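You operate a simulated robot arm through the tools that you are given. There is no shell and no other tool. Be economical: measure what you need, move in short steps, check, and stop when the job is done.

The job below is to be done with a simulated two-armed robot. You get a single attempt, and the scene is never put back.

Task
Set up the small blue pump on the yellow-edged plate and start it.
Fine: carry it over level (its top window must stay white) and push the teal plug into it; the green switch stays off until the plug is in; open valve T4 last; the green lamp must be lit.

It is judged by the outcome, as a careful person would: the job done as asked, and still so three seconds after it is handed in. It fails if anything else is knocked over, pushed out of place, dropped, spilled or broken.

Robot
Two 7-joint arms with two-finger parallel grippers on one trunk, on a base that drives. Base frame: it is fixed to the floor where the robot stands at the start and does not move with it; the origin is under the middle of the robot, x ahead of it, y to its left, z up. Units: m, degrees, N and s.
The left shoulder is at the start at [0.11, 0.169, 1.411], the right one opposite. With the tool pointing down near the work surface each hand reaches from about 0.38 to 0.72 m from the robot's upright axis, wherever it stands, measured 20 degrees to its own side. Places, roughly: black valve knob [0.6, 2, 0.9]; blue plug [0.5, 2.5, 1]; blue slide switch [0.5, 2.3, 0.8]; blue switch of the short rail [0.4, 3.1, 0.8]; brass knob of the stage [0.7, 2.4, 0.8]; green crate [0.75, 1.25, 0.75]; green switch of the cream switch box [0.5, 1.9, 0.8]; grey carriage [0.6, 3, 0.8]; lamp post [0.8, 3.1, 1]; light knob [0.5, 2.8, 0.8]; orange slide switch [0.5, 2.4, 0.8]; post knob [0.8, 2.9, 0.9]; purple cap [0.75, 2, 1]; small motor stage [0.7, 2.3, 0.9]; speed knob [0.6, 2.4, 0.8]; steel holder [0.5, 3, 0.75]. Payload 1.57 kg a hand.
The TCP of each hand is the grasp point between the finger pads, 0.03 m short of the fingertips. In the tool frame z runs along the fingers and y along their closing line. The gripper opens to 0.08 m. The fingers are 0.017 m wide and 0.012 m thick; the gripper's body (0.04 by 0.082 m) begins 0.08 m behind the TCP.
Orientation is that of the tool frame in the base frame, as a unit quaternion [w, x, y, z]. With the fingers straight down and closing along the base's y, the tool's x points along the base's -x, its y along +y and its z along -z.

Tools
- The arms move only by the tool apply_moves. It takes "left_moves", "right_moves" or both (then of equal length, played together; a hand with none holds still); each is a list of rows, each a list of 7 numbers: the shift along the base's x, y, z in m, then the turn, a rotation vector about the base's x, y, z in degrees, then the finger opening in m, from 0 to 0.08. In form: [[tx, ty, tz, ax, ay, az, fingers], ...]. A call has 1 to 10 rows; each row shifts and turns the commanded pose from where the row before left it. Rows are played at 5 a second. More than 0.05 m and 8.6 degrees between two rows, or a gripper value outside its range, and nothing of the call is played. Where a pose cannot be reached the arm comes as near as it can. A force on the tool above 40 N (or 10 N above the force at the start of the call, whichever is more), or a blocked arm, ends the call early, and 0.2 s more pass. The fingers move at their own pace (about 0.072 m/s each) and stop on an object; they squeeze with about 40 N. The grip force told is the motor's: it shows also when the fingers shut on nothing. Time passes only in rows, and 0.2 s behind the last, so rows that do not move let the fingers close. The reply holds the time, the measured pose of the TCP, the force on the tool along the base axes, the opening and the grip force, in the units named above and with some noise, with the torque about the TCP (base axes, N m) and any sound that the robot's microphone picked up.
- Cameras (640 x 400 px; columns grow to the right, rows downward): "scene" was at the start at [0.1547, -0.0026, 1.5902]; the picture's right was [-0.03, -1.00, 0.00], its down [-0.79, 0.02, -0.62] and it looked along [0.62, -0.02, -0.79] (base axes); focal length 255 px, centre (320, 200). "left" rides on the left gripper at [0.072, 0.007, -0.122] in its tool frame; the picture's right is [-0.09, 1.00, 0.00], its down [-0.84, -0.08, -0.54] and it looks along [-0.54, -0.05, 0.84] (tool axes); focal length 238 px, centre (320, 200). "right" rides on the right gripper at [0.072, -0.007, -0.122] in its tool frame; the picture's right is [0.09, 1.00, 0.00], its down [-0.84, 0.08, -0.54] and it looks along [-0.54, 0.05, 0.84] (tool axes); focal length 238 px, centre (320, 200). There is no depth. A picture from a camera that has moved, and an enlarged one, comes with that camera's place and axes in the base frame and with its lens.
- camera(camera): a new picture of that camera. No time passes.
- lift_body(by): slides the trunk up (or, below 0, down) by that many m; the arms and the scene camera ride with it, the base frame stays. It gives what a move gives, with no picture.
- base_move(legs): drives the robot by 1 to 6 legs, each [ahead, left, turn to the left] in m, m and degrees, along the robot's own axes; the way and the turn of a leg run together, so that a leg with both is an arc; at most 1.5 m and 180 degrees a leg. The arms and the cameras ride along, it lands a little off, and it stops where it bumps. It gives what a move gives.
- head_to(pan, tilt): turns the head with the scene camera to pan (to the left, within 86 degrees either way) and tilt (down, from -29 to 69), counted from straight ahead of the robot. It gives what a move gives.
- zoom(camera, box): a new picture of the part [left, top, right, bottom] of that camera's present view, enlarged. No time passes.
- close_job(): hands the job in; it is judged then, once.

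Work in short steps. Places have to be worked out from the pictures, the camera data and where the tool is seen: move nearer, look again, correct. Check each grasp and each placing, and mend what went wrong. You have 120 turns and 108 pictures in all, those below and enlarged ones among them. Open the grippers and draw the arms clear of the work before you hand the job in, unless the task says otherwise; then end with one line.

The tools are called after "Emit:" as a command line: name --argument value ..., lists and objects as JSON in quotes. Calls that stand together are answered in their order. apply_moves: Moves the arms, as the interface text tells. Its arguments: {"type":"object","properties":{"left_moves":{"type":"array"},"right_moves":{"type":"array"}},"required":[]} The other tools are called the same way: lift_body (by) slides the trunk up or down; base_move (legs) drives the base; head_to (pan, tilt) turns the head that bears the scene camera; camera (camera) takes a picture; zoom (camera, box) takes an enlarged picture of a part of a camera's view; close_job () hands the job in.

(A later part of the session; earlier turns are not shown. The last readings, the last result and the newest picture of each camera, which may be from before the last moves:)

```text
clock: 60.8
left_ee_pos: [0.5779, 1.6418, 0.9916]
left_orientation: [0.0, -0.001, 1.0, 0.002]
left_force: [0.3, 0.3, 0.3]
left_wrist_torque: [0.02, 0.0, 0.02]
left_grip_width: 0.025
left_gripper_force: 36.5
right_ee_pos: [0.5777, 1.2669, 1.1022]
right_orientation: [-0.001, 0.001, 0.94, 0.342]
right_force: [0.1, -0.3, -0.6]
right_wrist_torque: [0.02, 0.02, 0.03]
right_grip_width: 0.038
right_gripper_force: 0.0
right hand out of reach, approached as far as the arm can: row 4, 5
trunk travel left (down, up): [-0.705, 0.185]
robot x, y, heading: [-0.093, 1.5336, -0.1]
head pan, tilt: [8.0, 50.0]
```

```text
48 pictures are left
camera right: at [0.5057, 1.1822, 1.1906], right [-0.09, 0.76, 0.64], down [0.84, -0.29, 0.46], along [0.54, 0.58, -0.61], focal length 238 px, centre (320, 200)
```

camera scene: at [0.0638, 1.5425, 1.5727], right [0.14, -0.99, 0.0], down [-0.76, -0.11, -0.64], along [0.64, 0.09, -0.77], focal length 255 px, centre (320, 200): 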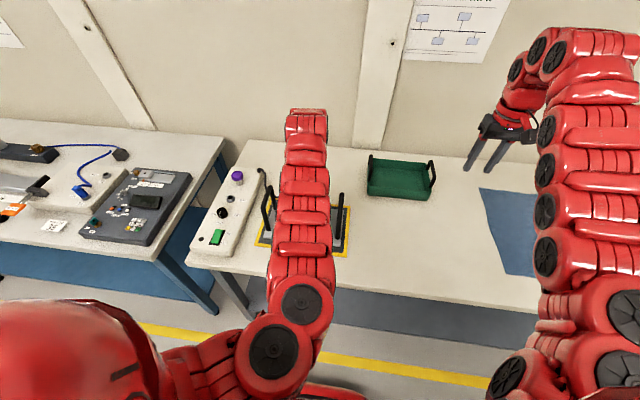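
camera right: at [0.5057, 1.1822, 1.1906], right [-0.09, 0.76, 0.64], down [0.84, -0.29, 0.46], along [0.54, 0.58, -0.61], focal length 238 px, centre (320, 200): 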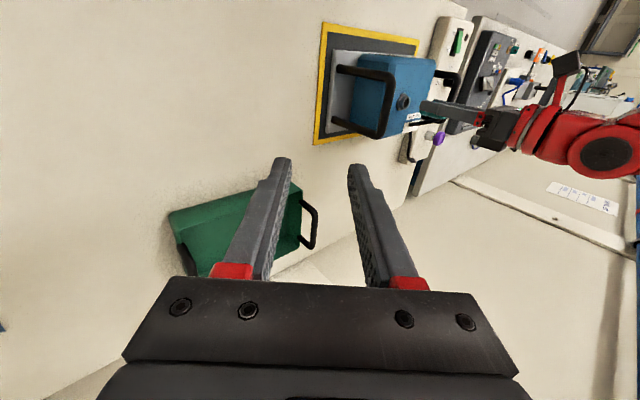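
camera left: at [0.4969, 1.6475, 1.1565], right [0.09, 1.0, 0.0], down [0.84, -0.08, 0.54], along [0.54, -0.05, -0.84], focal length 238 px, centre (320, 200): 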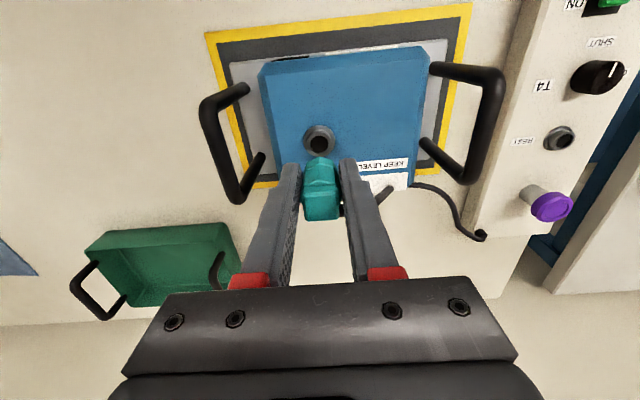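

Good view direction; I zoom in on the plug and port.

Emit:
zoom --camera "right" --box '[380, 80, 450, 130]'

```text
8.00 times, centred on (415, 105) of right
camera zoom: at [0.5057, 1.1822, 1.1906], right [-0.09, 0.76, 0.64], down [0.84, -0.29, 0.46], along [0.54, 0.58, -0.61], focal length 1907 px, centre (-440, 960)
```

zoom: 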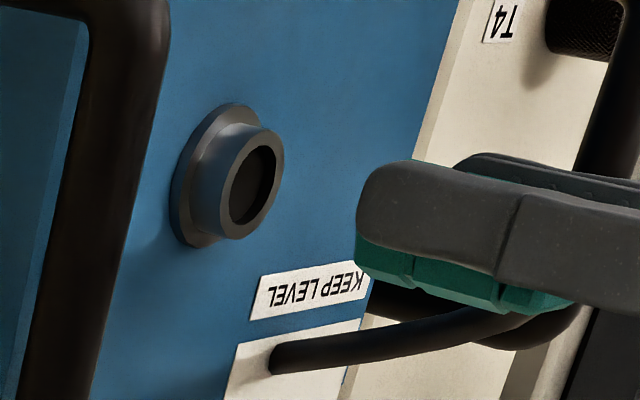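

The plug bottom ends just below the fingertips and likely rested on the rim. I raise it 3 cm and zoom closely on both hole and plug to measure their sizes and centres.

Emit:
apply_moves --left_moves '[[0, 0, 0.02, 0, 0, 0, 0], [-0.01, 0, 0.02, 0, 0, 0, 0], [-0.01, 0, 0, 0, 0, 0, 0], [0, 0, 0, 0, 0, 0, 0]]'

Emit:
zoom --camera "left" --box '[285, 110, 365, 230]'

Emit:
zoom --camera "right" --box '[390, 80, 450, 125]'

```text
clock: 61.8
left_ee_pos: [0.5562, 1.6416, 1.033]
left_orientation: [0.0, 0.0, 1.0, 0.002]
left_force: [-0.1, -0.4, -0.5]
left_wrist_torque: [-0.01, 0.0, 0.02]
left_grip_width: 0.0253
left_gripper_force: 36.6
right_ee_pos: [0.5783, 1.2659, 1.1021]
right_orientation: [-0.001, 0.001, 0.94, 0.34]
right_force: [0.2, 0.4, -0.7]
right_wrist_torque: [0.0, 0.0, -0.02]
right_grip_width: 0.0378
right_gripper_force: 0.1
trunk travel left (down, up): [-0.705, 0.185]
robot x, y, heading: [-0.095, 1.5341, -0.3]
head pan, tilt: [8.0, 50.0]
```

```text
3.33 times, centred on (325, 170) of left
camera zoom: at [0.4846, 1.6464, 1.1547], right [0.09, 1.0, 0.0], down [0.84, -0.08, 0.54], along [0.54, -0.05, -0.84], focal length 794 px, centre (303, 300)
```

zoom: 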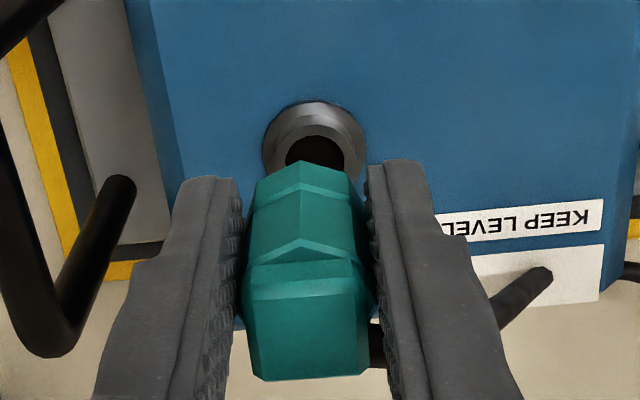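

```text
8.89 times, centred on (420, 102) of right
camera zoom: at [0.5055, 1.182, 1.1913], right [-0.09, 0.77, 0.64], down [0.84, -0.29, 0.46], along [0.54, 0.58, -0.61], focal length 2119 px, centre (-569, 1067)
```

zoom: 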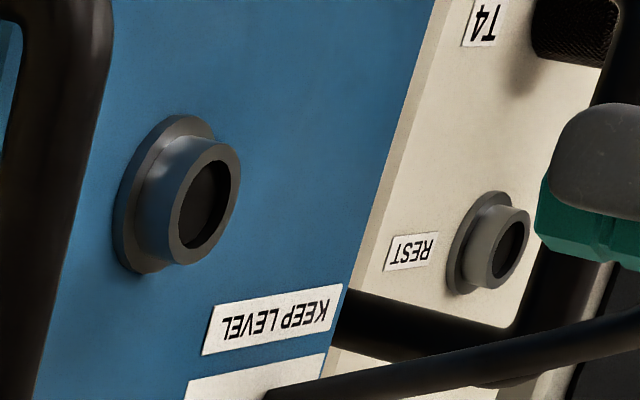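

Both sockets have the same collar-and-hole form, and the REST rim suggests the plug goes in ~12 mm. I shift +x to see the whole hole unobstructed.

Emit:
apply_moves --left_moves '[[0.02, 0, 0, 0, 0, 0, 0], [0.02, 0, 0, 0, 0, 0, 0], [0, 0, 0, 0, 0, 0, 0]]'

Emit:
zoom --camera "left" --box '[290, 100, 350, 160]'

Emit:
zoom --camera "right" --box '[395, 80, 455, 125]'

```text
clock: 62.6
left_ee_pos: [0.5973, 1.6418, 1.0353]
left_orientation: [0.001, -0.001, 1.0, 0.001]
left_force: [0.3, -0.1, -0.5]
left_wrist_torque: [0.01, 0.01, 0.01]
left_grip_width: 0.0253
left_gripper_force: 36.7
right_ee_pos: [0.5759, 1.2672, 1.1014]
right_orientation: [0.0, 0.002, 0.94, 0.341]
right_force: [-0.9, -0.2, -0.5]
right_wrist_torque: [0.01, -0.02, 0.03]
right_grip_width: 0.0382
right_gripper_force: 0.0
trunk travel left (down, up): [-0.705, 0.185]
robot x, y, heading: [-0.092, 1.5329, 0.0]
head pan, tilt: [8.0, 50.0]
```

```text
6.67 times, centred on (320, 130) of left
camera zoom: at [0.5241, 1.6464, 1.1555], right [0.09, 1.0, 0.0], down [0.84, -0.08, 0.54], along [0.54, -0.05, -0.84], focal length 1589 px, centre (320, 667)
```

zoom: 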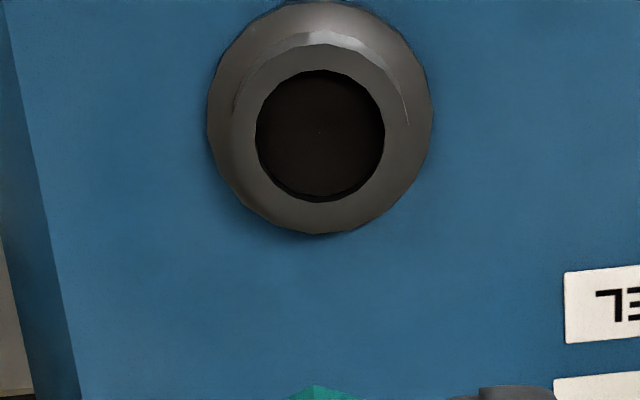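

```text
8.89 times, centred on (425, 102) of right
camera zoom: at [0.5046, 1.1816, 1.1917], right [-0.09, 0.77, 0.64], down [0.84, -0.29, 0.47], along [0.54, 0.57, -0.61], focal length 2119 px, centre (-613, 1067)
```

zoom: 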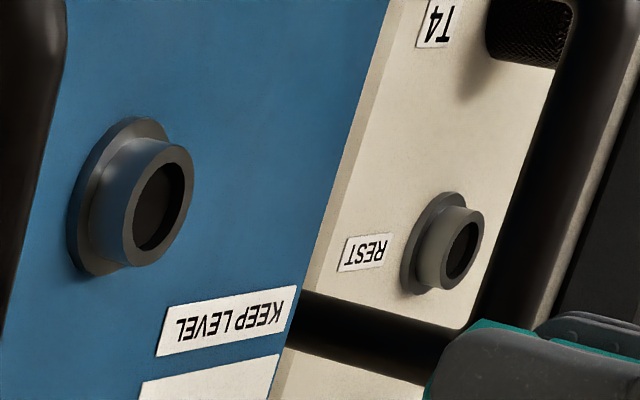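

Now clear: hole centre ≈[0.583, 1.641], rim z≈0.922, and the REST comparison says the plug axis is ~2.5 mm ahead of the TCP, so my first try was ~3 mm short in x. I go to TCP x≈0.5805 and lower to just above the rim.

Emit:
apply_moves --left_moves '[[-0.0163, -0.0008, -0.02, 0, 0, 0, 0], [0, 0, -0.03, 0, 0, 0, 0], [0, 0, -0.015, 0, 0, 0, 0], [0, 0, -0.006, 0, 0, 0, 0], [0, 0, 0, 0, 0, 0, 0]]'

Emit:
zoom --camera "right" --box '[385, 80, 445, 125]'

```text
clock: 63.8
left_ee_pos: [0.5815, 1.6405, 0.9613]
left_orientation: [0.001, 0.0, 1.0, 0.0]
left_force: [0.6, 0.2, 0.0]
left_wrist_torque: [-0.01, 0.03, -0.01]
left_grip_width: 0.0254
left_gripper_force: 36.7
right_ee_pos: [0.5778, 1.2657, 1.0999]
right_orientation: [-0.001, 0.001, 0.94, 0.34]
right_force: [1.7, 0.2, 0.5]
right_wrist_torque: [0.0, -0.01, 0.02]
right_grip_width: 0.0379
right_gripper_force: 0.0
trunk travel left (down, up): [-0.705, 0.185]
robot x, y, heading: [-0.0912, 1.5304, -0.1]
head pan, tilt: [8.0, 50.0]
```

```text
8.89 times, centred on (415, 102) of right
camera zoom: at [0.5054, 1.1819, 1.1913], right [-0.09, 0.77, 0.64], down [0.84, -0.29, 0.46], along [0.54, 0.57, -0.61], focal length 2119 px, centre (-524, 1067)
```

zoom: 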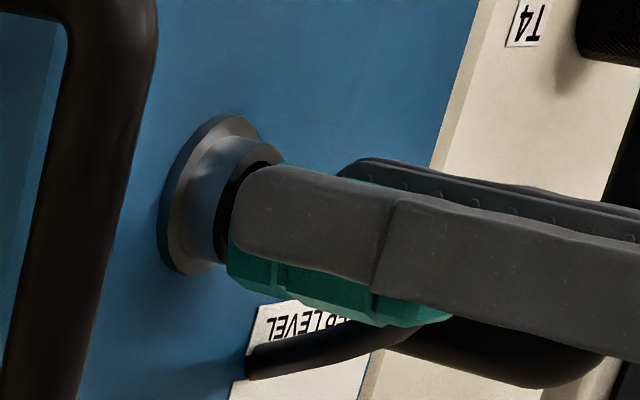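

The side view hints the plug is perhaps ~3 mm too far in +x here. I use touch: light contact, then step in -x watching the vertical force.

Emit:
apply_moves --left_moves '[[-0.001, 0, -0.002, 0, 0, 0, 0], [0, 0, -0.002, 0, 0, 0, 0], [0, 0, -0.001, 0, 0, 0, 0], [0, 0, 0, 0, 0, 0, 0]]'

Emit:
zoom --camera "right" --box '[385, 80, 445, 125]'

```text
clock: 64.8
left_ee_pos: [0.5804, 1.6424, 0.9582]
left_orientation: [0.001, -0.001, 1.0, 0.001]
left_force: [-3.1, 3.1, 0.9]
left_wrist_torque: [0.13, 0.14, 0.07]
left_grip_width: 0.0252
left_gripper_force: 36.3
right_ee_pos: [0.5764, 1.2678, 1.1017]
right_orientation: [0.0, 0.001, 0.94, 0.34]
right_force: [-0.1, -0.1, 0.3]
right_wrist_torque: [-0.01, -0.01, 0.01]
right_grip_width: 0.038
right_gripper_force: 0.0
trunk travel left (down, up): [-0.705, 0.185]
robot x, y, heading: [-0.0902, 1.5321, -0.5]
head pan, tilt: [8.0, 50.0]
```

```text
8.89 times, centred on (415, 102) of right
camera zoom: at [0.5048, 1.1824, 1.1918], right [-0.09, 0.77, 0.64], down [0.84, -0.29, 0.47], along [0.54, 0.57, -0.61], focal length 2119 px, centre (-524, 1067)
```

zoom: 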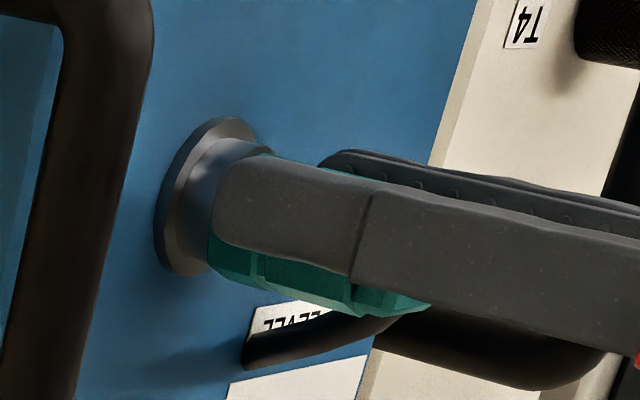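

There are lateral forces (-3, +3 N) with little vertical force, as if the tip is entering and being guided. I follow them: -x, +y about 1 mm, and lower further.

Emit:
apply_moves --left_moves '[[-0.001, 0.001, 0, 0, 0, 0, 0], [0, 0, -0.002, 0, 0, 0, 0], [0, 0, 0, 0, 0, 0, 0]]'

```text
clock: 65.6
left_ee_pos: [0.5786, 1.6416, 0.9558]
left_orientation: [0.002, -0.001, 1.0, 0.002]
left_force: [2.2, 2.8, 12.1]
left_wrist_torque: [0.09, -0.11, 0.01]
left_grip_width: 0.0248
left_gripper_force: 36.5
right_ee_pos: [0.5765, 1.2658, 1.102]
right_orientation: [0.001, 0.001, 0.94, 0.34]
right_force: [-0.3, -0.5, 0.9]
right_wrist_torque: [0.02, 0.03, 0.02]
right_grip_width: 0.0379
right_gripper_force: 0.0
trunk travel left (down, up): [-0.705, 0.185]
robot x, y, heading: [-0.097, 1.5336, 0.1]
head pan, tilt: [8.0, 50.0]
```

Now 12 N vertical, and the lateral force says +x/+y. I shift (+0.0005, +0.0012) without lowering and see.

Emit:
apply_moves --left_moves '[[0.0005, 0.0012, 0, 0, 0, 0, 0], [0, 0, 0, 0, 0, 0, 0]]'

Emit:
apply_moves --left_moves '[[0, 0, -0.0015, 0, 0, 0, 0], [0, 0, 0, 0, 0, 0, 0]]'

```text
clock: 66.2
left_ee_pos: [0.5786, 1.6421, 0.9559]
left_orientation: [0.001, -0.001, 1.0, 0.002]
left_force: [-0.6, -0.8, 8.4]
left_wrist_torque: [-0.09, -0.03, -0.01]
left_grip_width: 0.0251
left_gripper_force: 36.1
right_ee_pos: [0.5754, 1.2656, 1.1027]
right_orientation: [0.001, 0.002, 0.94, 0.34]
right_force: [-0.1, 0.8, 0.0]
right_wrist_torque: [-0.03, 0.01, -0.01]
right_grip_width: 0.038
right_gripper_force: 0.2
trunk travel left (down, up): [-0.705, 0.185]
robot x, y, heading: [-0.092, 1.5316, -0.0]
head pan, tilt: [8.0, 50.0]
```

```text
clock: 66.8
left_ee_pos: [0.5784, 1.6432, 0.9541]
left_orientation: [0.003, -0.001, 1.0, 0.002]
left_force: [-0.1, -1.1, 12.7]
left_wrist_torque: [-0.13, -0.07, -0.01]
left_grip_width: 0.0251
left_gripper_force: 36.0
right_ee_pos: [0.5761, 1.2656, 1.1024]
right_orientation: [0.0, 0.002, 0.94, 0.34]
right_force: [0.8, 1.5, -0.4]
right_wrist_torque: [0.02, 0.0, 0.01]
right_grip_width: 0.038
right_gripper_force: 0.1
trunk travel left (down, up): [-0.705, 0.185]
robot x, y, heading: [-0.0939, 1.5351, -0.0]
head pan, tilt: [8.0, 50.0]
```

It sank ~1.8 mm with only 4 N more and balanced lateral forces: it's going in. I continue pushing.

Emit:
apply_moves --left_moves '[[0, 0, -0.0015, 0, 0, 0, 0], [0, 0, -0.0015, 0, 0, 0, 0], [0, 0, 0, 0, 0, 0, 0]]'

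Emit:
zoom --camera "right" --box '[385, 80, 445, 125]'

```text
clock: 67.6
left_ee_pos: [0.5779, 1.6427, 0.9529]
left_orientation: [0.004, -0.001, 1.0, 0.002]
left_force: [3.4, -0.9, 26.7]
left_wrist_torque: [-0.39, -0.28, -0.02]
left_grip_width: 0.0246
left_gripper_force: 36.1
right_ee_pos: [0.5736, 1.2655, 1.1033]
right_orientation: [0.001, 0.002, 0.94, 0.341]
right_force: [-0.7, -0.3, -0.9]
right_wrist_torque: [0.02, 0.0, 0.02]
right_grip_width: 0.038
right_gripper_force: 0.0
trunk travel left (down, up): [-0.705, 0.185]
robot x, y, heading: [-0.09, 1.5318, -0.3]
head pan, tilt: [8.0, 50.0]
```

```text
8.89 times, centred on (415, 102) of right
camera zoom: at [0.5026, 1.1814, 1.1929], right [-0.09, 0.76, 0.64], down [0.84, -0.29, 0.47], along [0.54, 0.58, -0.61], focal length 2119 px, centre (-524, 1067)
```

zoom: 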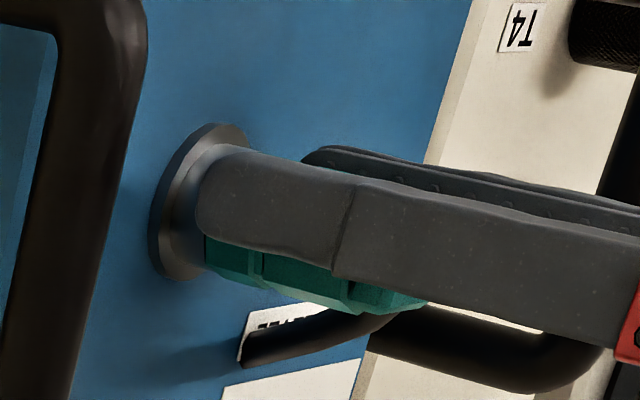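

The fingertips are now down at the collar rim (z≈0.922), blocking further travel since the plug slid up in the grip. The tip is in by several mm, so I open slightly, rise 8 mm, regrip, and look.

Emit:
apply_moves --left_moves '[[0, 0, 0.0015, 0, 0, 0, 0], [0, 0, 0, 0, 0, 0, 0.031], [0, 0, 0, 0, 0, 0, 0.031]]'

Emit:
camera --camera "left"

Emit:
zoom --camera "right" --box '[385, 80, 445, 125]'

```text
clock: 68.4
left_ee_pos: [0.579, 1.6456, 0.9493]
left_orientation: [-0.001, 0.0, 1.0, 0.003]
left_force: [0.7, 0.6, 0.2]
left_wrist_torque: [-0.04, 0.01, 0.0]
left_grip_width: 0.031
left_gripper_force: 0.2
right_ee_pos: [0.5784, 1.2672, 1.1008]
right_orientation: [-0.001, 0.001, 0.94, 0.341]
right_force: [-0.2, 0.1, -0.4]
right_wrist_torque: [0.0, 0.04, -0.02]
right_grip_width: 0.0381
right_gripper_force: 0.0
trunk travel left (down, up): [-0.705, 0.185]
robot x, y, heading: [-0.0919, 1.5308, 0.1]
head pan, tilt: [8.0, 50.0]
```

```text
39 pictures are left
camera left: at [0.5075, 1.6488, 1.0718], right [0.09, 1.0, 0.0], down [0.84, -0.08, 0.54], along [0.54, -0.04, -0.84], focal length 238 px, centre (320, 200)
```

left: 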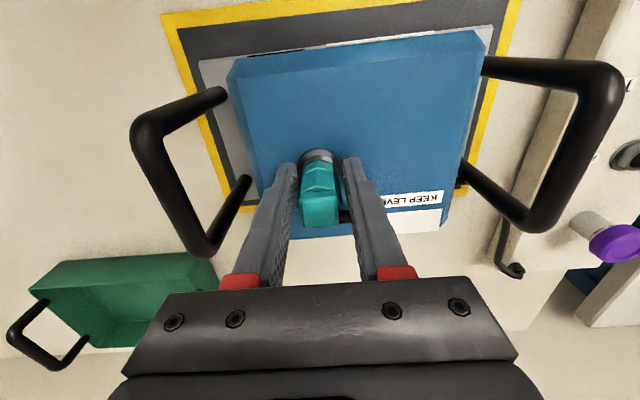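

```text
8.89 times, centred on (415, 102) of right
camera zoom: at [0.5065, 1.1825, 1.1903], right [-0.09, 0.77, 0.64], down [0.84, -0.29, 0.46], along [0.54, 0.58, -0.61], focal length 2119 px, centre (-524, 1067)
```

zoom: 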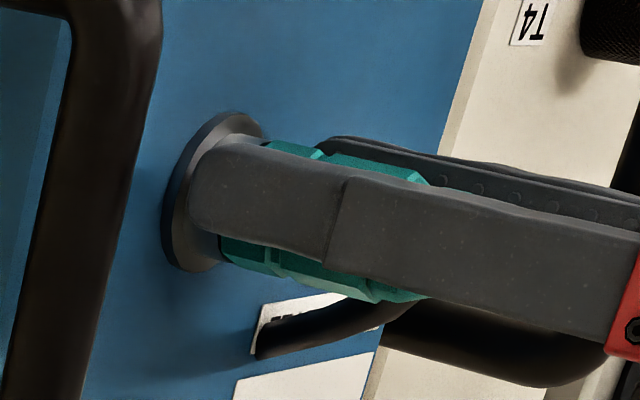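

The plug stands by itself in the port. I rise 10 mm and regrip.

Emit:
apply_moves --left_moves '[[0, -0.002, 0.005, 0, 0, 0, 0.031], [0, 0, 0.006, 0, 0, 0, 0.031], [0, 0, 0, 0, 0, 0, 0.031], [0, 0, 0, 0, 0, 0, 0], [0, 0, 0, 0, 0, 0, 0], [0, 0, 0, 0, 0, 0, 0]]'

Emit:
zoom --camera "right" --box '[385, 80, 445, 125]'

Emit:
zoom --camera "left" --box '[280, 130, 360, 230]'

```text
clock: 69.8
left_ee_pos: [0.5795, 1.6408, 0.9639]
left_orientation: [0.001, -0.001, 1.0, 0.001]
left_force: [-0.2, 2.3, 1.6]
left_wrist_torque: [0.11, 0.02, 0.01]
left_grip_width: 0.0251
left_gripper_force: 36.0
right_ee_pos: [0.5764, 1.2665, 1.1034]
right_orientation: [-0.001, 0.001, 0.94, 0.341]
right_force: [0.2, 0.1, -0.5]
right_wrist_torque: [0.01, 0.0, -0.01]
right_grip_width: 0.038
right_gripper_force: 0.0
trunk travel left (down, up): [-0.705, 0.185]
robot x, y, heading: [-0.0912, 1.5347, -0.0]
head pan, tilt: [8.0, 50.0]
```

```text
8.89 times, centred on (415, 102) of right
camera zoom: at [0.505, 1.1823, 1.1917], right [-0.09, 0.77, 0.64], down [0.84, -0.29, 0.47], along [0.54, 0.57, -0.61], focal length 2119 px, centre (-524, 1067)
```

zoom: 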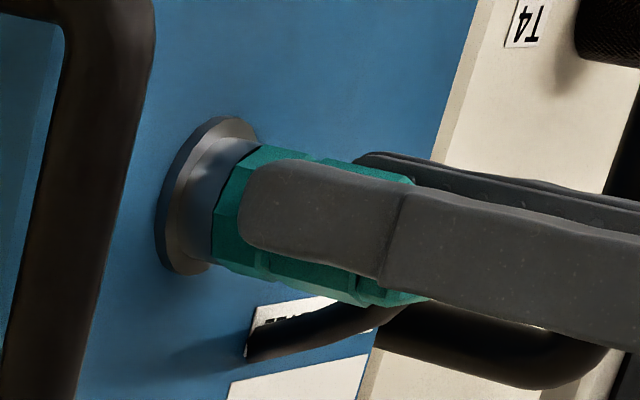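

```text
4.00 times, centred on (320, 180) of left
camera zoom: at [0.5067, 1.6467, 1.0852], right [0.09, 1.0, 0.0], down [0.84, -0.08, 0.54], along [0.54, -0.05, -0.84], focal length 953 px, centre (320, 280)
```

zoom: 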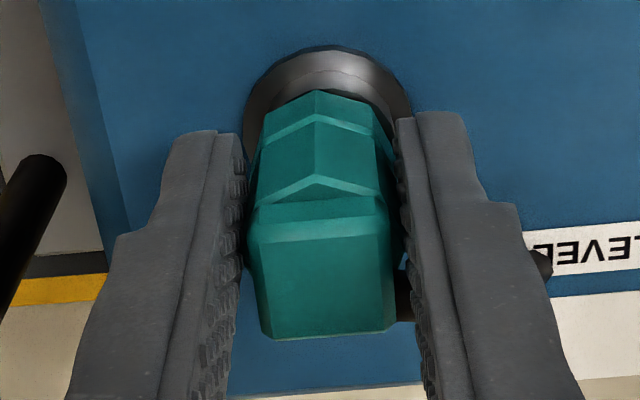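

The fingertips now clear the rim by ~10 mm and the plug looks concentric with the collar. I push down from this higher grip.

Emit:
apply_moves --left_moves '[[0, 0, -0.0015, 0, 0, 0, 0], [0, 0, -0.0015, 0, 0, 0, 0], [0, 0, 0, 0, 0, 0, 0]]'

```text
clock: 70.6
left_ee_pos: [0.5775, 1.6421, 0.9616]
left_orientation: [0.003, -0.001, 1.0, 0.002]
left_force: [3.2, 3.1, 21.2]
left_wrist_torque: [0.13, -0.17, -0.03]
left_grip_width: 0.0252
left_gripper_force: 36.7
right_ee_pos: [0.5757, 1.2663, 1.1024]
right_orientation: [0.001, 0.001, 0.94, 0.34]
right_force: [-0.7, 0.1, 0.6]
right_wrist_torque: [0.04, 0.02, -0.02]
right_grip_width: 0.038
right_gripper_force: 0.0
trunk travel left (down, up): [-0.705, 0.185]
robot x, y, heading: [-0.0924, 1.5307, -0.1]
head pan, tilt: [8.0, 50.0]
```

Hard contact with lateral pushes (+3, +3 N), so the hole is towards +x/+y. I follow in 1 mm steps at this load and watch for a drop.

Emit:
apply_moves --left_moves '[[0.001, 0.001, 0.0005, 0, 0, 0, 0], [0, 0, 0, 0, 0, 0, 0]]'

Emit:
apply_moves --left_moves '[[0.001, 0.001, 0, 0, 0, 0, 0], [0, 0, 0, 0, 0, 0, 0]]'

Emit:
apply_moves --left_moves '[[0.001, 0, 0, 0, 0, 0, 0], [0, 0, 0, 0, 0, 0, 0]]'

```text
clock: 71.2
left_ee_pos: [0.5792, 1.6422, 0.9608]
left_orientation: [0.001, 0.0, 1.0, 0.002]
left_force: [-1.2, 0.0, 12.5]
left_wrist_torque: [-0.01, -0.01, 0.0]
left_grip_width: 0.025
left_gripper_force: 37.1
right_ee_pos: [0.5761, 1.2655, 1.102]
right_orientation: [0.0, 0.001, 0.94, 0.341]
right_force: [-0.2, 0.2, -0.3]
right_wrist_torque: [-0.02, 0.0, 0.01]
right_grip_width: 0.0383
right_gripper_force: 0.1
trunk travel left (down, up): [-0.705, 0.185]
robot x, y, heading: [-0.092, 1.5334, 0.0]
head pan, tilt: [8.0, 50.0]
```

```text
clock: 71.8
left_ee_pos: [0.5805, 1.6429, 0.9595]
left_orientation: [0.0, 0.0, 1.0, 0.002]
left_force: [-2.8, -1.1, 4.1]
left_wrist_torque: [-0.06, 0.11, -0.01]
left_grip_width: 0.0253
left_gripper_force: 36.4
right_ee_pos: [0.5763, 1.2648, 1.1022]
right_orientation: [0.001, 0.002, 0.941, 0.34]
right_force: [0.1, 0.1, 0.2]
right_wrist_torque: [0.0, 0.02, 0.01]
right_grip_width: 0.0376
right_gripper_force: 0.1
trunk travel left (down, up): [-0.705, 0.185]
robot x, y, heading: [-0.0941, 1.5312, -0.2]
head pan, tilt: [8.0, 50.0]
```

```text
clock: 72.4
left_ee_pos: [0.5819, 1.6431, 0.9596]
left_orientation: [0.0, -0.001, 1.0, 0.002]
left_force: [-5.6, 0.0, -0.2]
left_wrist_torque: [-0.04, 0.21, -0.02]
left_grip_width: 0.0253
left_gripper_force: 36.2
right_ee_pos: [0.576, 1.2665, 1.1015]
right_orientation: [0.0, 0.001, 0.94, 0.34]
right_force: [0.5, 1.3, -0.1]
right_wrist_torque: [0.02, -0.02, -0.01]
right_grip_width: 0.0381
right_gripper_force: 0.1
trunk travel left (down, up): [-0.705, 0.185]
robot x, y, heading: [-0.0947, 1.5313, -0.1]
head pan, tilt: [8.0, 50.0]
```

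The vertical load fell to zero with z dropping and x now resisted: it's captured in the hole. I go back ~1 mm in x and push down.

Emit:
apply_moves --left_moves '[[-0.001, 0, 0, 0, 0, 0, 0], [0, 0, -0.002, 0, 0, 0, 0], [0, 0, 0, 0, 0, 0, 0]]'

Emit:
apply_moves --left_moves '[[0, 0, -0.002, 0, 0, 0, 0], [0, 0, 0, 0, 0, 0, 0]]'

```text
clock: 73.2
left_ee_pos: [0.5822, 1.6437, 0.9605]
left_orientation: [0.002, -0.001, 1.0, 0.001]
left_force: [-1.1, 0.3, 8.3]
left_wrist_torque: [0.05, 0.0, 0.0]
left_grip_width: 0.025
left_gripper_force: 36.1
right_ee_pos: [0.5744, 1.2658, 1.1017]
right_orientation: [0.001, 0.001, 0.94, 0.34]
right_force: [0.5, -0.1, 0.2]
right_wrist_torque: [-0.03, -0.02, 0.0]
right_grip_width: 0.038
right_gripper_force: 0.0
trunk travel left (down, up): [-0.705, 0.185]
robot x, y, heading: [-0.0916, 1.5314, -0.0]
head pan, tilt: [8.0, 50.0]
```

```text
clock: 73.8
left_ee_pos: [0.5808, 1.6433, 0.9587]
left_orientation: [0.003, -0.001, 1.0, 0.001]
left_force: [3.7, 1.1, 20.0]
left_wrist_torque: [0.0, -0.18, 0.0]
left_grip_width: 0.0251
left_gripper_force: 37.3
right_ee_pos: [0.5754, 1.2656, 1.1025]
right_orientation: [0.001, 0.001, 0.94, 0.341]
right_force: [-0.9, 0.0, -0.1]
right_wrist_torque: [0.01, 0.01, 0.03]
right_grip_width: 0.0382
right_gripper_force: 0.0
trunk travel left (down, up): [-0.705, 0.185]
robot x, y, heading: [-0.091, 1.5315, -0.0]
head pan, tilt: [8.0, 50.0]
```

3 mm lower at the same load. I check whether it went in or slid in the grip.

Emit:
zoom --camera "right" --box '[385, 80, 445, 125]'

Emit:
zoom --camera "left" --box '[280, 130, 360, 230]'

```text
8.89 times, centred on (415, 102) of right
camera zoom: at [0.5036, 1.1817, 1.1924], right [-0.09, 0.76, 0.64], down [0.84, -0.29, 0.47], along [0.54, 0.58, -0.61], focal length 2119 px, centre (-524, 1067)
```

zoom: 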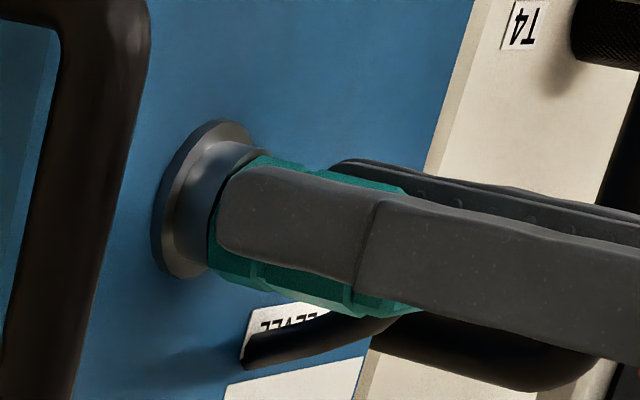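

```text
4.00 times, centred on (320, 180) of left
camera zoom: at [0.5078, 1.6478, 1.0802], right [0.09, 1.0, 0.0], down [0.83, -0.08, 0.55], along [0.54, -0.05, -0.84], focal length 953 px, centre (320, 280)
```

zoom: 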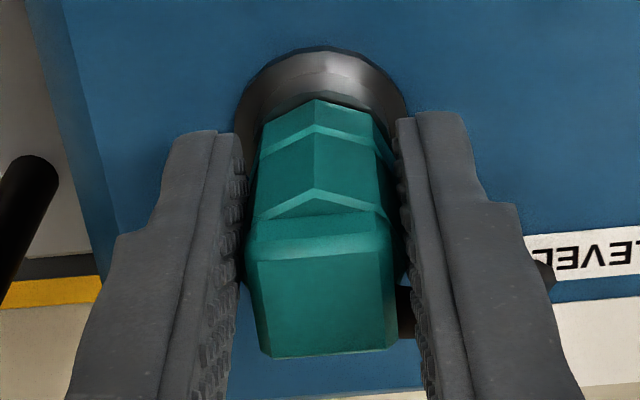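

It slid in the grip again. The force pattern earlier (load vanishing as I moved +x) suggests the hole centre is a bit further +x under load. I ease off, step +x, and read the forces.

Emit:
apply_moves --left_moves '[[0, 0, 0.0015, 0, 0, 0, 0], [0.001, 0.0005, 0, 0, 0, 0, 0], [0, 0, 0, 0, 0, 0, 0]]'

Emit:
apply_moves --left_moves '[[0.001, 0, 0, 0, 0, 0, 0], [0, 0, 0, 0, 0, 0, 0]]'

Emit:
apply_moves --left_moves '[[0, 0, -0.001, 0, 0, 0, 0], [0, 0, 0, 0, 0, 0, 0]]'

```text
clock: 74.6
left_ee_pos: [0.5811, 1.6432, 0.9581]
left_orientation: [0.0, -0.001, 1.0, 0.002]
left_force: [-4.2, -0.3, 2.7]
left_wrist_torque: [-0.05, 0.16, 0.01]
left_grip_width: 0.0253
left_gripper_force: 36.6
right_ee_pos: [0.5767, 1.2655, 1.1018]
right_orientation: [0.0, 0.001, 0.94, 0.34]
right_force: [-0.1, 0.4, -0.2]
right_wrist_torque: [0.01, 0.01, 0.0]
right_grip_width: 0.0378
right_gripper_force: 0.0
trunk travel left (down, up): [-0.705, 0.185]
robot x, y, heading: [-0.0921, 1.5328, -0.4]
head pan, tilt: [8.0, 50.0]
```

```text
clock: 75.2
left_ee_pos: [0.5819, 1.6446, 0.9574]
left_orientation: [0.001, 0.0, 1.0, 0.002]
left_force: [-5.1, -2.0, 0.5]
left_wrist_torque: [-0.07, 0.16, 0.01]
left_grip_width: 0.0251
left_gripper_force: 36.6
right_ee_pos: [0.5765, 1.2665, 1.1026]
right_orientation: [0.0, 0.003, 0.94, 0.341]
right_force: [0.6, 0.2, 0.4]
right_wrist_torque: [0.0, -0.04, 0.04]
right_grip_width: 0.0381
right_gripper_force: 0.1
trunk travel left (down, up): [-0.705, 0.185]
robot x, y, heading: [-0.0943, 1.5313, -0.3]
head pan, tilt: [8.0, 50.0]
```

```text
clock: 75.8
left_ee_pos: [0.5835, 1.6435, 0.9577]
left_orientation: [0.002, -0.001, 1.0, 0.002]
left_force: [-4.8, -1.3, 1.6]
left_wrist_torque: [-0.11, 0.14, -0.05]
left_grip_width: 0.0248
left_gripper_force: 36.3
right_ee_pos: [0.5758, 1.2662, 1.1013]
right_orientation: [0.0, 0.002, 0.94, 0.341]
right_force: [-0.7, 0.3, -0.3]
right_wrist_torque: [-0.01, -0.01, 0.03]
right_grip_width: 0.0378
right_gripper_force: 0.1
trunk travel left (down, up): [-0.705, 0.185]
robot x, y, heading: [-0.0916, 1.5359, -0.2]
head pan, tilt: [8.0, 50.0]
```

A constant ~5 N sideways with no vertical load means the nose is in the hole and dragging the pump slightly; it just needs a firmer axial push than my grip friction gives. I unload, release, rise above the plug, and then press on its top with closed fingers.

Emit:
apply_moves --left_moves '[[-0.0015, 0, 0, 0, 0, 0, 0], [0, 0, 0, 0, 0, 0, 0.034], [0, 0, 0, 0, 0, 0, 0.034], [0, 0, 0.02, 0, 0, 0, 0.034], [0, 0, 0.03, 0, 0, 0, 0.034], [0, 0, 0.03, 0, 0, 0, 0.034], [0, 0, 0, 0, 0, 0, 0.034]]'

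Emit:
zoom --camera "left" --box '[270, 90, 370, 190]'

Emit:
zoom --camera "right" --box '[385, 80, 445, 125]'

```text
clock: 77.4
left_ee_pos: [0.5816, 1.6438, 1.0365]
left_orientation: [0.001, -0.001, 1.0, 0.002]
left_force: [-0.2, -0.4, 0.5]
left_wrist_torque: [-0.01, 0.01, -0.02]
left_grip_width: 0.034
left_gripper_force: 0.1
right_ee_pos: [0.5775, 1.2663, 1.1019]
right_orientation: [-0.001, 0.001, 0.94, 0.341]
right_force: [-0.3, 0.7, 0.1]
right_wrist_torque: [-0.01, -0.04, 0.0]
right_grip_width: 0.0381
right_gripper_force: 0.0
trunk travel left (down, up): [-0.705, 0.185]
robot x, y, heading: [-0.0905, 1.5314, -0.1]
head pan, tilt: [8.0, 50.0]
```

```text
4.00 times, centred on (320, 140) of left
camera zoom: at [0.5094, 1.6484, 1.1589], right [0.09, 1.0, 0.0], down [0.84, -0.08, 0.54], along [0.54, -0.05, -0.84], focal length 953 px, centre (320, 440)
```

zoom: 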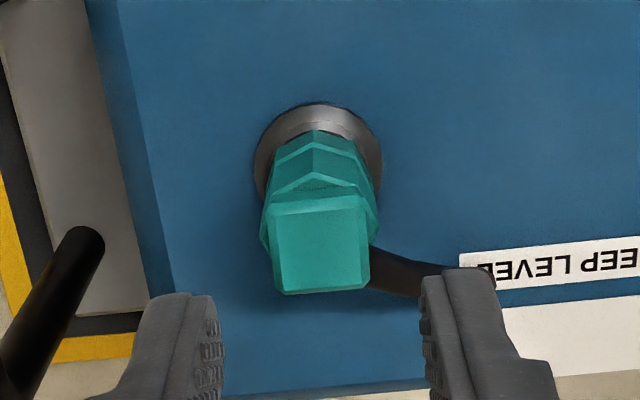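

```text
8.89 times, centred on (415, 102) of right
camera zoom: at [0.5054, 1.1821, 1.1913], right [-0.09, 0.77, 0.64], down [0.84, -0.29, 0.46], along [0.54, 0.57, -0.61], focal length 2119 px, centre (-524, 1067)
```

zoom: 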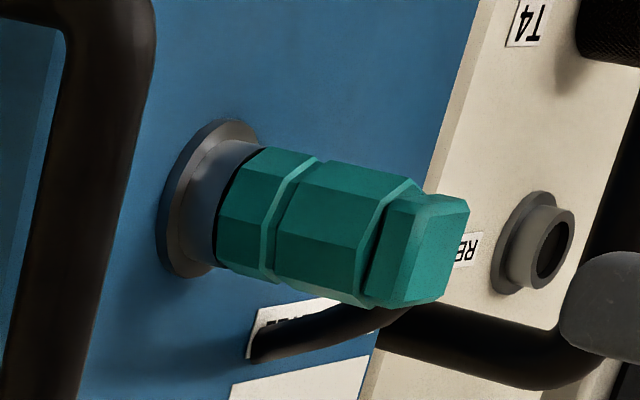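

Plug stands upright with its body on the collar; there seems to be a thin dark gap. I zoom in more on that joint.

Emit:
zoom --camera "right" --box '[398, 90, 426, 114]'

Emit:
zoom --camera "left" --box '[298, 110, 342, 140]'

```text
16.00 times, centred on (412, 102) of right
camera zoom: at [0.5054, 1.1821, 1.1913], right [-0.09, 0.77, 0.64], down [0.84, -0.29, 0.46], along [0.54, 0.57, -0.61], focal length 3814 px, centre (-1152, 1768)
```

zoom: 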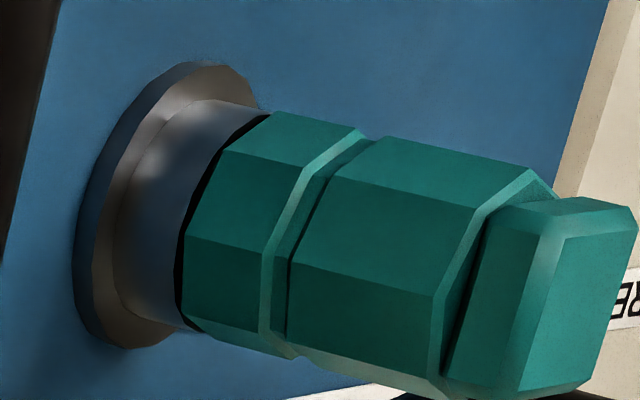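

```text
13.33 times, centred on (320, 125) of left
camera zoom: at [0.5094, 1.6484, 1.1589], right [0.09, 1.0, 0.0], down [0.84, -0.08, 0.54], along [0.54, -0.05, -0.84], focal length 3178 px, centre (320, 1200)
```

zoom: 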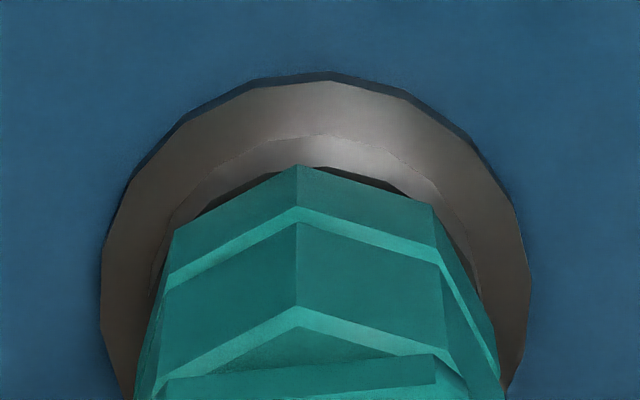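

The body now sits on the collar with under ~1 mm of gap, pin inside. I close the fingers and press on the plug's top (at ≈[0.5837, 1.642, 0.970]).

Emit:
apply_moves --left_moves '[[0.001, -0.0015, 0, 0, 0, 0, 0], [0, 0, 0, 0, 0, 0, 0], [0, 0, -0.015, 0, 0, 0, 0], [0, 0, -0.012, 0, 0, 0, 0], [0, 0, -0.004, 0, 0, 0, 0], [0, 0, 0, 0, 0, 0, 0]]'

Emit:
apply_moves --left_moves '[[0, 0, -0.002, 0, 0, 0, 0], [0, 0, -0.002, 0, 0, 0, 0], [0, 0, 0, 0, 0, 0, 0]]'

```text
clock: 78.8
left_ee_pos: [0.5829, 1.6419, 1.006]
left_orientation: [0.001, -0.001, 1.0, 0.002]
left_force: [0.7, 0.5, 0.1]
left_wrist_torque: [0.02, -0.01, -0.03]
left_grip_width: 0.0002
left_gripper_force: 21.2
right_ee_pos: [0.5775, 1.2663, 1.1013]
right_orientation: [0.0, 0.002, 0.94, 0.34]
right_force: [-0.2, -0.2, -0.4]
right_wrist_torque: [-0.01, 0.0, 0.03]
right_grip_width: 0.0381
right_gripper_force: 0.1
trunk travel left (down, up): [-0.705, 0.185]
robot x, y, heading: [-0.0942, 1.5331, -0.2]
head pan, tilt: [8.0, 50.0]
```

```text
clock: 79.6
left_ee_pos: [0.584, 1.642, 1.0029]
left_orientation: [0.001, -0.001, 1.0, 0.003]
left_force: [0.4, 0.7, -0.5]
left_wrist_torque: [-0.01, 0.02, -0.01]
left_grip_width: 0.0001
left_gripper_force: 21.2
right_ee_pos: [0.5772, 1.2659, 1.102]
right_orientation: [0.0, 0.002, 0.94, 0.34]
right_force: [0.3, 0.1, 0.4]
right_wrist_torque: [0.0, 0.0, 0.01]
right_grip_width: 0.0379
right_gripper_force: 0.1
trunk travel left (down, up): [-0.705, 0.185]
robot x, y, heading: [-0.0917, 1.5281, -0.1]
head pan, tilt: [8.0, 50.0]
```

No contact yet; I continue down.

Emit:
apply_moves --left_moves '[[0, 0, -0.002, 0, 0, 0, 0], [0, 0, -0.002, 0, 0, 0, 0], [0, 0, -0.001, 0, 0, 0, 0], [0, 0, -0.001, 0, 0, 0, 0], [0, 0, 0, 0, 0, 0, 0]]'

```text
clock: 80.8
left_ee_pos: [0.5833, 1.6418, 0.9965]
left_orientation: [0.002, 0.0, 1.0, 0.002]
left_force: [1.0, 0.2, 8.4]
left_wrist_torque: [-0.02, -0.03, 0.01]
left_grip_width: 0.0
left_gripper_force: 20.9
right_ee_pos: [0.5762, 1.2659, 1.1039]
right_orientation: [0.0, 0.001, 0.94, 0.34]
right_force: [0.5, 1.2, -0.6]
right_wrist_torque: [0.0, 0.01, 0.0]
right_grip_width: 0.0379
right_gripper_force: 0.1
trunk travel left (down, up): [-0.705, 0.185]
robot x, y, heading: [-0.094, 1.535, -0.1]
head pan, tilt: [8.0, 50.0]
```

Contact on the plug top at z≈0.967. I press firmly.

Emit:
apply_moves --left_moves '[[0, 0, -0.001, 0, 0, 0, 0], [0, 0, -0.001, 0, 0, 0, 0], [0, 0, -0.001, 0, 0, 0, 0], [0, 0, -0.001, 0, 0, 0, 0], [0, 0, 0, 0, 0, 0, 0]]'

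Emit:
zoom --camera "right" --box '[398, 90, 426, 114]'

```text
clock: 81.9
left_ee_pos: [0.5834, 1.6423, 0.9969]
left_orientation: [0.006, -0.001, 1.0, 0.002]
left_force: [-4.7, -0.5, 24.5]
left_wrist_torque: [0.04, 0.14, -0.01]
left_grip_width: 0.0
left_gripper_force: 21.4
right_ee_pos: [0.5758, 1.2675, 1.1022]
right_orientation: [0.0, 0.001, 0.94, 0.341]
right_force: [0.0, -0.1, 0.3]
right_wrist_torque: [-0.01, 0.01, -0.02]
right_grip_width: 0.0379
right_gripper_force: 0.0
trunk travel left (down, up): [-0.705, 0.185]
robot x, y, heading: [-0.0943, 1.5323, -0.2]
head pan, tilt: [8.0, 50.0]
stopped in row 5 (left hand): the force on the tool passed its limit at 43 N (the readings are from after the stop); the commanded pose is now the measured one
```

```text
16.00 times, centred on (412, 102) of right
camera zoom: at [0.5029, 1.1822, 1.1923], right [-0.09, 0.76, 0.64], down [0.84, -0.29, 0.47], along [0.54, 0.58, -0.61], focal length 3814 px, centre (-1152, 1768)
```

zoom: 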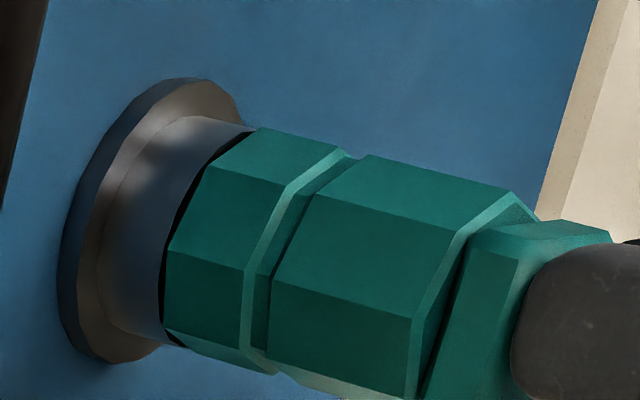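

43 N gave no further travel. I'm not yet sure it is truly inserted, so I regrip, lift a few cm and inspect the plug's underside.

Emit:
apply_moves --left_moves '[[0, 0, 0.006, 0, 0, 0, 0.0], [0, 0, 0.012, 0, 0, 0, 0.036], [0, 0, 0, 0, 0, 0, 0.036], [0, 0, -0.02, 0, 0, 0, 0.036], [-0.001, 0, -0.02, 0, 0, 0, 0.036], [0, 0, -0.013, 0, 0, 0, 0.036], [0, 0, 0, 0, 0, 0, 0.036], [0, 0, 0, 0, 0, 0, 0], [0, 0, 0, 0, 0, 0, 0], [0, 0, 0, 0, 0, 0, 0]]'

Emit:
apply_moves --left_moves '[[0, 0, 0.005, 0, 0, 0, 0], [0, 0, 0, 0, 0, 0, 0]]'

Emit:
apply_moves --left_moves '[[0, 0, 0.025, 0, 0, 0, 0], [0, 0, 0.03, 0, 0, 0, 0], [0, 0, 0.02, 0, 0, 0, 0], [0, 0, 0, 0, 0, 0, 0]]'

Emit:
zoom --camera "right" --box '[395, 80, 455, 125]'

```text
clock: 84.1
left_ee_pos: [0.5836, 1.6429, 0.9593]
left_orientation: [0.004, -0.001, 1.0, 0.002]
left_force: [0.4, 1.9, 0.1]
left_wrist_torque: [0.05, 0.03, -0.03]
left_grip_width: 0.0251
left_gripper_force: 36.0
right_ee_pos: [0.5774, 1.2661, 1.102]
right_orientation: [0.0, 0.0, 0.94, 0.34]
right_force: [0.4, -0.4, -0.1]
right_wrist_torque: [-0.01, 0.0, 0.03]
right_grip_width: 0.0382
right_gripper_force: 0.0
trunk travel left (down, up): [-0.705, 0.185]
robot x, y, heading: [-0.0903, 1.5341, 0.1]
head pan, tilt: [8.0, 50.0]
```

```text
clock: 84.7
left_ee_pos: [0.585, 1.6426, 0.9623]
left_orientation: [0.003, -0.001, 1.0, 0.001]
left_force: [-0.7, 1.7, -6.8]
left_wrist_torque: [0.05, 0.03, 0.0]
left_grip_width: 0.0251
left_gripper_force: 37.1
right_ee_pos: [0.5784, 1.267, 1.0999]
right_orientation: [0.0, 0.001, 0.94, 0.34]
right_force: [0.3, -1.2, 0.1]
right_wrist_torque: [0.04, -0.02, 0.03]
right_grip_width: 0.0378
right_gripper_force: 0.1
trunk travel left (down, up): [-0.705, 0.185]
robot x, y, heading: [-0.0919, 1.5264, 0.1]
head pan, tilt: [8.0, 50.0]
```

```text
clock: 85.7
left_ee_pos: [0.5839, 1.641, 1.0394]
left_orientation: [0.004, 0.0, 1.0, 0.0]
left_force: [0.2, -0.3, -0.7]
left_wrist_torque: [0.04, 0.03, -0.01]
left_grip_width: 0.0251
left_gripper_force: 36.3
right_ee_pos: [0.5778, 1.2662, 1.1018]
right_orientation: [0.0, 0.001, 0.94, 0.341]
right_force: [1.2, 0.1, 0.0]
right_wrist_torque: [-0.01, 0.0, 0.0]
right_grip_width: 0.0381
right_gripper_force: 0.0
trunk travel left (down, up): [-0.705, 0.185]
robot x, y, heading: [-0.0888, 1.532, -0.2]
head pan, tilt: [8.0, 50.0]
```

```text
8.89 times, centred on (425, 102) of right
camera zoom: at [0.5053, 1.182, 1.1914], right [-0.09, 0.77, 0.64], down [0.84, -0.29, 0.46], along [0.54, 0.58, -0.61], focal length 2119 px, centre (-613, 1067)
```

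zoom: 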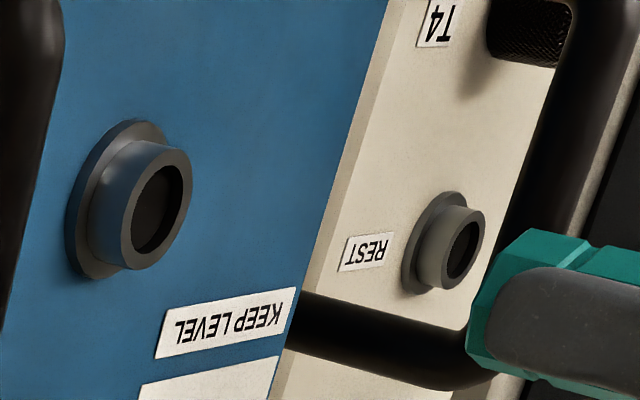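

There was ~7 N resistance when pulling, so it had really been held in the port. I reinsert along exactly the same line (80 mm straight down).

Emit:
apply_moves --left_moves '[[0, 0, -0.02, 0, 0, 0, 0], [0, 0, -0.025, 0, 0, 0, 0], [0, 0, -0.015, 0, 0, 0, 0], [0, 0, -0.006, 0, 0, 0, 0], [0, 0, 0, 0, 0, 0, 0]]'

Emit:
apply_moves --left_moves '[[0, 0, -0.003, 0, 0, 0, 0], [0, 0, -0.003, 0, 0, 0, 0], [0, 0, 0, 0, 0, 0, 0]]'

Emit:
apply_moves --left_moves '[[0, 0, -0.003, 0, 0, 0, 0], [0, 0, -0.002, 0, 0, 0, 0], [0, 0, 0, 0, 0, 0, 0]]'

```text
clock: 86.9
left_ee_pos: [0.5844, 1.6416, 0.9717]
left_orientation: [0.003, -0.001, 1.0, 0.001]
left_force: [-0.2, 0.5, 0.1]
left_wrist_torque: [0.05, 0.05, 0.0]
left_grip_width: 0.0253
left_gripper_force: 36.7
right_ee_pos: [0.578, 1.2664, 1.1021]
right_orientation: [-0.001, 0.001, 0.94, 0.34]
right_force: [-0.1, -0.7, -0.5]
right_wrist_torque: [-0.01, 0.01, 0.0]
right_grip_width: 0.0381
right_gripper_force: 0.0
trunk travel left (down, up): [-0.705, 0.185]
robot x, y, heading: [-0.0911, 1.5351, -0.2]
head pan, tilt: [8.0, 50.0]
```

```text
clock: 87.7
left_ee_pos: [0.5847, 1.6415, 0.9666]
left_orientation: [0.003, -0.001, 1.0, 0.002]
left_force: [0.0, 0.0, -0.3]
left_wrist_torque: [-0.01, -0.02, 0.0]
left_grip_width: 0.0253
left_gripper_force: 35.6
right_ee_pos: [0.5783, 1.2668, 1.1016]
right_orientation: [0.0, 0.002, 0.941, 0.34]
right_force: [-1.0, -0.6, -0.3]
right_wrist_torque: [0.01, -0.03, 0.01]
right_grip_width: 0.0381
right_gripper_force: 0.1
trunk travel left (down, up): [-0.705, 0.185]
robot x, y, heading: [-0.0923, 1.531, -0.1]
head pan, tilt: [8.0, 50.0]
```

```text
clock: 88.5
left_ee_pos: [0.5836, 1.643, 0.9589]
left_orientation: [0.004, -0.002, 1.0, 0.001]
left_force: [0.4, 0.2, -1.2]
left_wrist_torque: [0.03, -0.06, 0.02]
left_grip_width: 0.0251
left_gripper_force: 36.8
right_ee_pos: [0.5782, 1.2651, 1.101]
right_orientation: [0.0, 0.002, 0.94, 0.341]
right_force: [-0.4, -0.1, -1.0]
right_wrist_torque: [-0.01, 0.02, 0.0]
right_grip_width: 0.0382
right_gripper_force: 0.0
trunk travel left (down, up): [-0.705, 0.185]
robot x, y, heading: [-0.09, 1.5325, -0.2]
head pan, tilt: [8.0, 50.0]
```

I push the last few mm until firm, then do a lateral/pull check.

Emit:
apply_moves --left_moves '[[0, 0, -0.002, 0, 0, 0, 0], [0, 0, -0.002, 0, 0, 0, 0], [0, 0, 0, 0, 0, 0, 0]]'

Emit:
apply_moves --left_moves '[[0, 0, -0.0015, 0, 0, 0, 0], [0, 0, -0.0015, 0, 0, 0, 0], [0, 0, 0, 0, 0, 0, 0]]'

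Emit:
zoom --camera "right" --box '[393, 85, 437, 119]'

```text
clock: 89.3
left_ee_pos: [0.5829, 1.6426, 0.9593]
left_orientation: [0.005, -0.002, 1.0, 0.001]
left_force: [5.7, 2.7, 16.9]
left_wrist_torque: [0.06, -0.21, 0.02]
left_grip_width: 0.025
left_gripper_force: 36.1
right_ee_pos: [0.5761, 1.2651, 1.1014]
right_orientation: [0.001, 0.002, 0.94, 0.341]
right_force: [-0.6, -0.7, 0.1]
right_wrist_torque: [0.0, 0.02, 0.0]
right_grip_width: 0.0382
right_gripper_force: 0.0
trunk travel left (down, up): [-0.705, 0.185]
robot x, y, heading: [-0.0905, 1.5321, -0.1]
head pan, tilt: [8.0, 50.0]
```

```text
clock: 90.1
left_ee_pos: [0.5822, 1.643, 0.9567]
left_orientation: [0.005, -0.002, 1.0, 0.001]
left_force: [8.5, 4.4, 27.9]
left_wrist_torque: [0.08, -0.31, 0.08]
left_grip_width: 0.0251
left_gripper_force: 36.5
right_ee_pos: [0.5751, 1.267, 1.1029]
right_orientation: [-0.001, 0.001, 0.94, 0.341]
right_force: [-1.3, 0.4, -0.1]
right_wrist_torque: [-0.02, 0.03, -0.01]
right_grip_width: 0.038
right_gripper_force: 0.0
trunk travel left (down, up): [-0.705, 0.185]
robot x, y, heading: [-0.0942, 1.5334, -0.1]
head pan, tilt: [8.0, 50.0]
```

```text
11.76 times, centred on (415, 102) of right
camera zoom: at [0.5033, 1.1821, 1.1927], right [-0.09, 0.77, 0.64], down [0.84, -0.29, 0.47], along [0.54, 0.58, -0.61], focal length 2804 px, centre (-798, 1353)
```

zoom: 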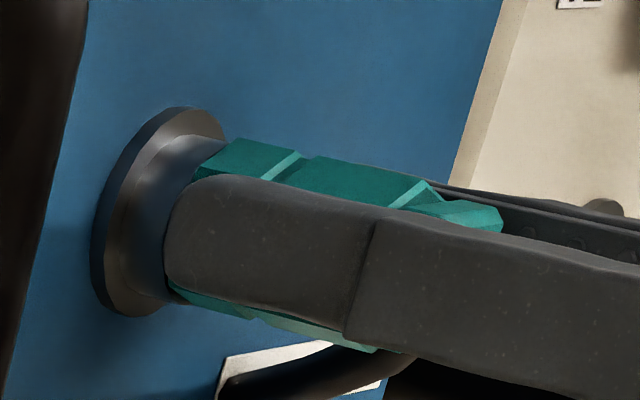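

Firm contact at 28 N and now flush with no gap. I do a gentle pull test (release pressure and up 2–3 mm in command).

Emit:
apply_moves --left_moves '[[0, 0, 0.003, 0, 0, 0, 0], [0, 0, 0.003, 0, 0, 0, 0], [0, 0, 0, 0, 0, 0, 0]]'

Emit:
apply_moves --left_moves '[[0, 0, 0.0015, 0, 0, 0, 0], [0, 0, 0, 0, 0, 0, 0]]'

```text
clock: 90.9
left_ee_pos: [0.5837, 1.6408, 0.9586]
left_orientation: [0.002, -0.002, 1.0, 0.002]
left_force: [0.0, -0.1, -5.6]
left_wrist_torque: [0.05, 0.0, -0.05]
left_grip_width: 0.025
left_gripper_force: 36.8
right_ee_pos: [0.5772, 1.2672, 1.1015]
right_orientation: [0.001, 0.003, 0.94, 0.341]
right_force: [0.2, 0.8, 0.1]
right_wrist_torque: [0.0, 0.01, 0.01]
right_grip_width: 0.0378
right_gripper_force: 0.1
trunk travel left (down, up): [-0.705, 0.185]
robot x, y, heading: [-0.0938, 1.5333, -0.1]
head pan, tilt: [8.0, 50.0]
```

```text
clock: 91.5
left_ee_pos: [0.5843, 1.6416, 0.9605]
left_orientation: [0.003, -0.001, 1.0, 0.001]
left_force: [-0.1, 1.3, -7.0]
left_wrist_torque: [0.01, 0.06, 0.03]
left_grip_width: 0.0252
left_gripper_force: 36.7
right_ee_pos: [0.5776, 1.2679, 1.1018]
right_orientation: [-0.001, 0.001, 0.94, 0.341]
right_force: [0.5, 0.1, -0.3]
right_wrist_torque: [0.01, -0.02, -0.01]
right_grip_width: 0.0379
right_gripper_force: 0.1
trunk travel left (down, up): [-0.705, 0.185]
robot x, y, heading: [-0.0951, 1.5315, -0.3]
head pan, tilt: [8.0, 50.0]
```

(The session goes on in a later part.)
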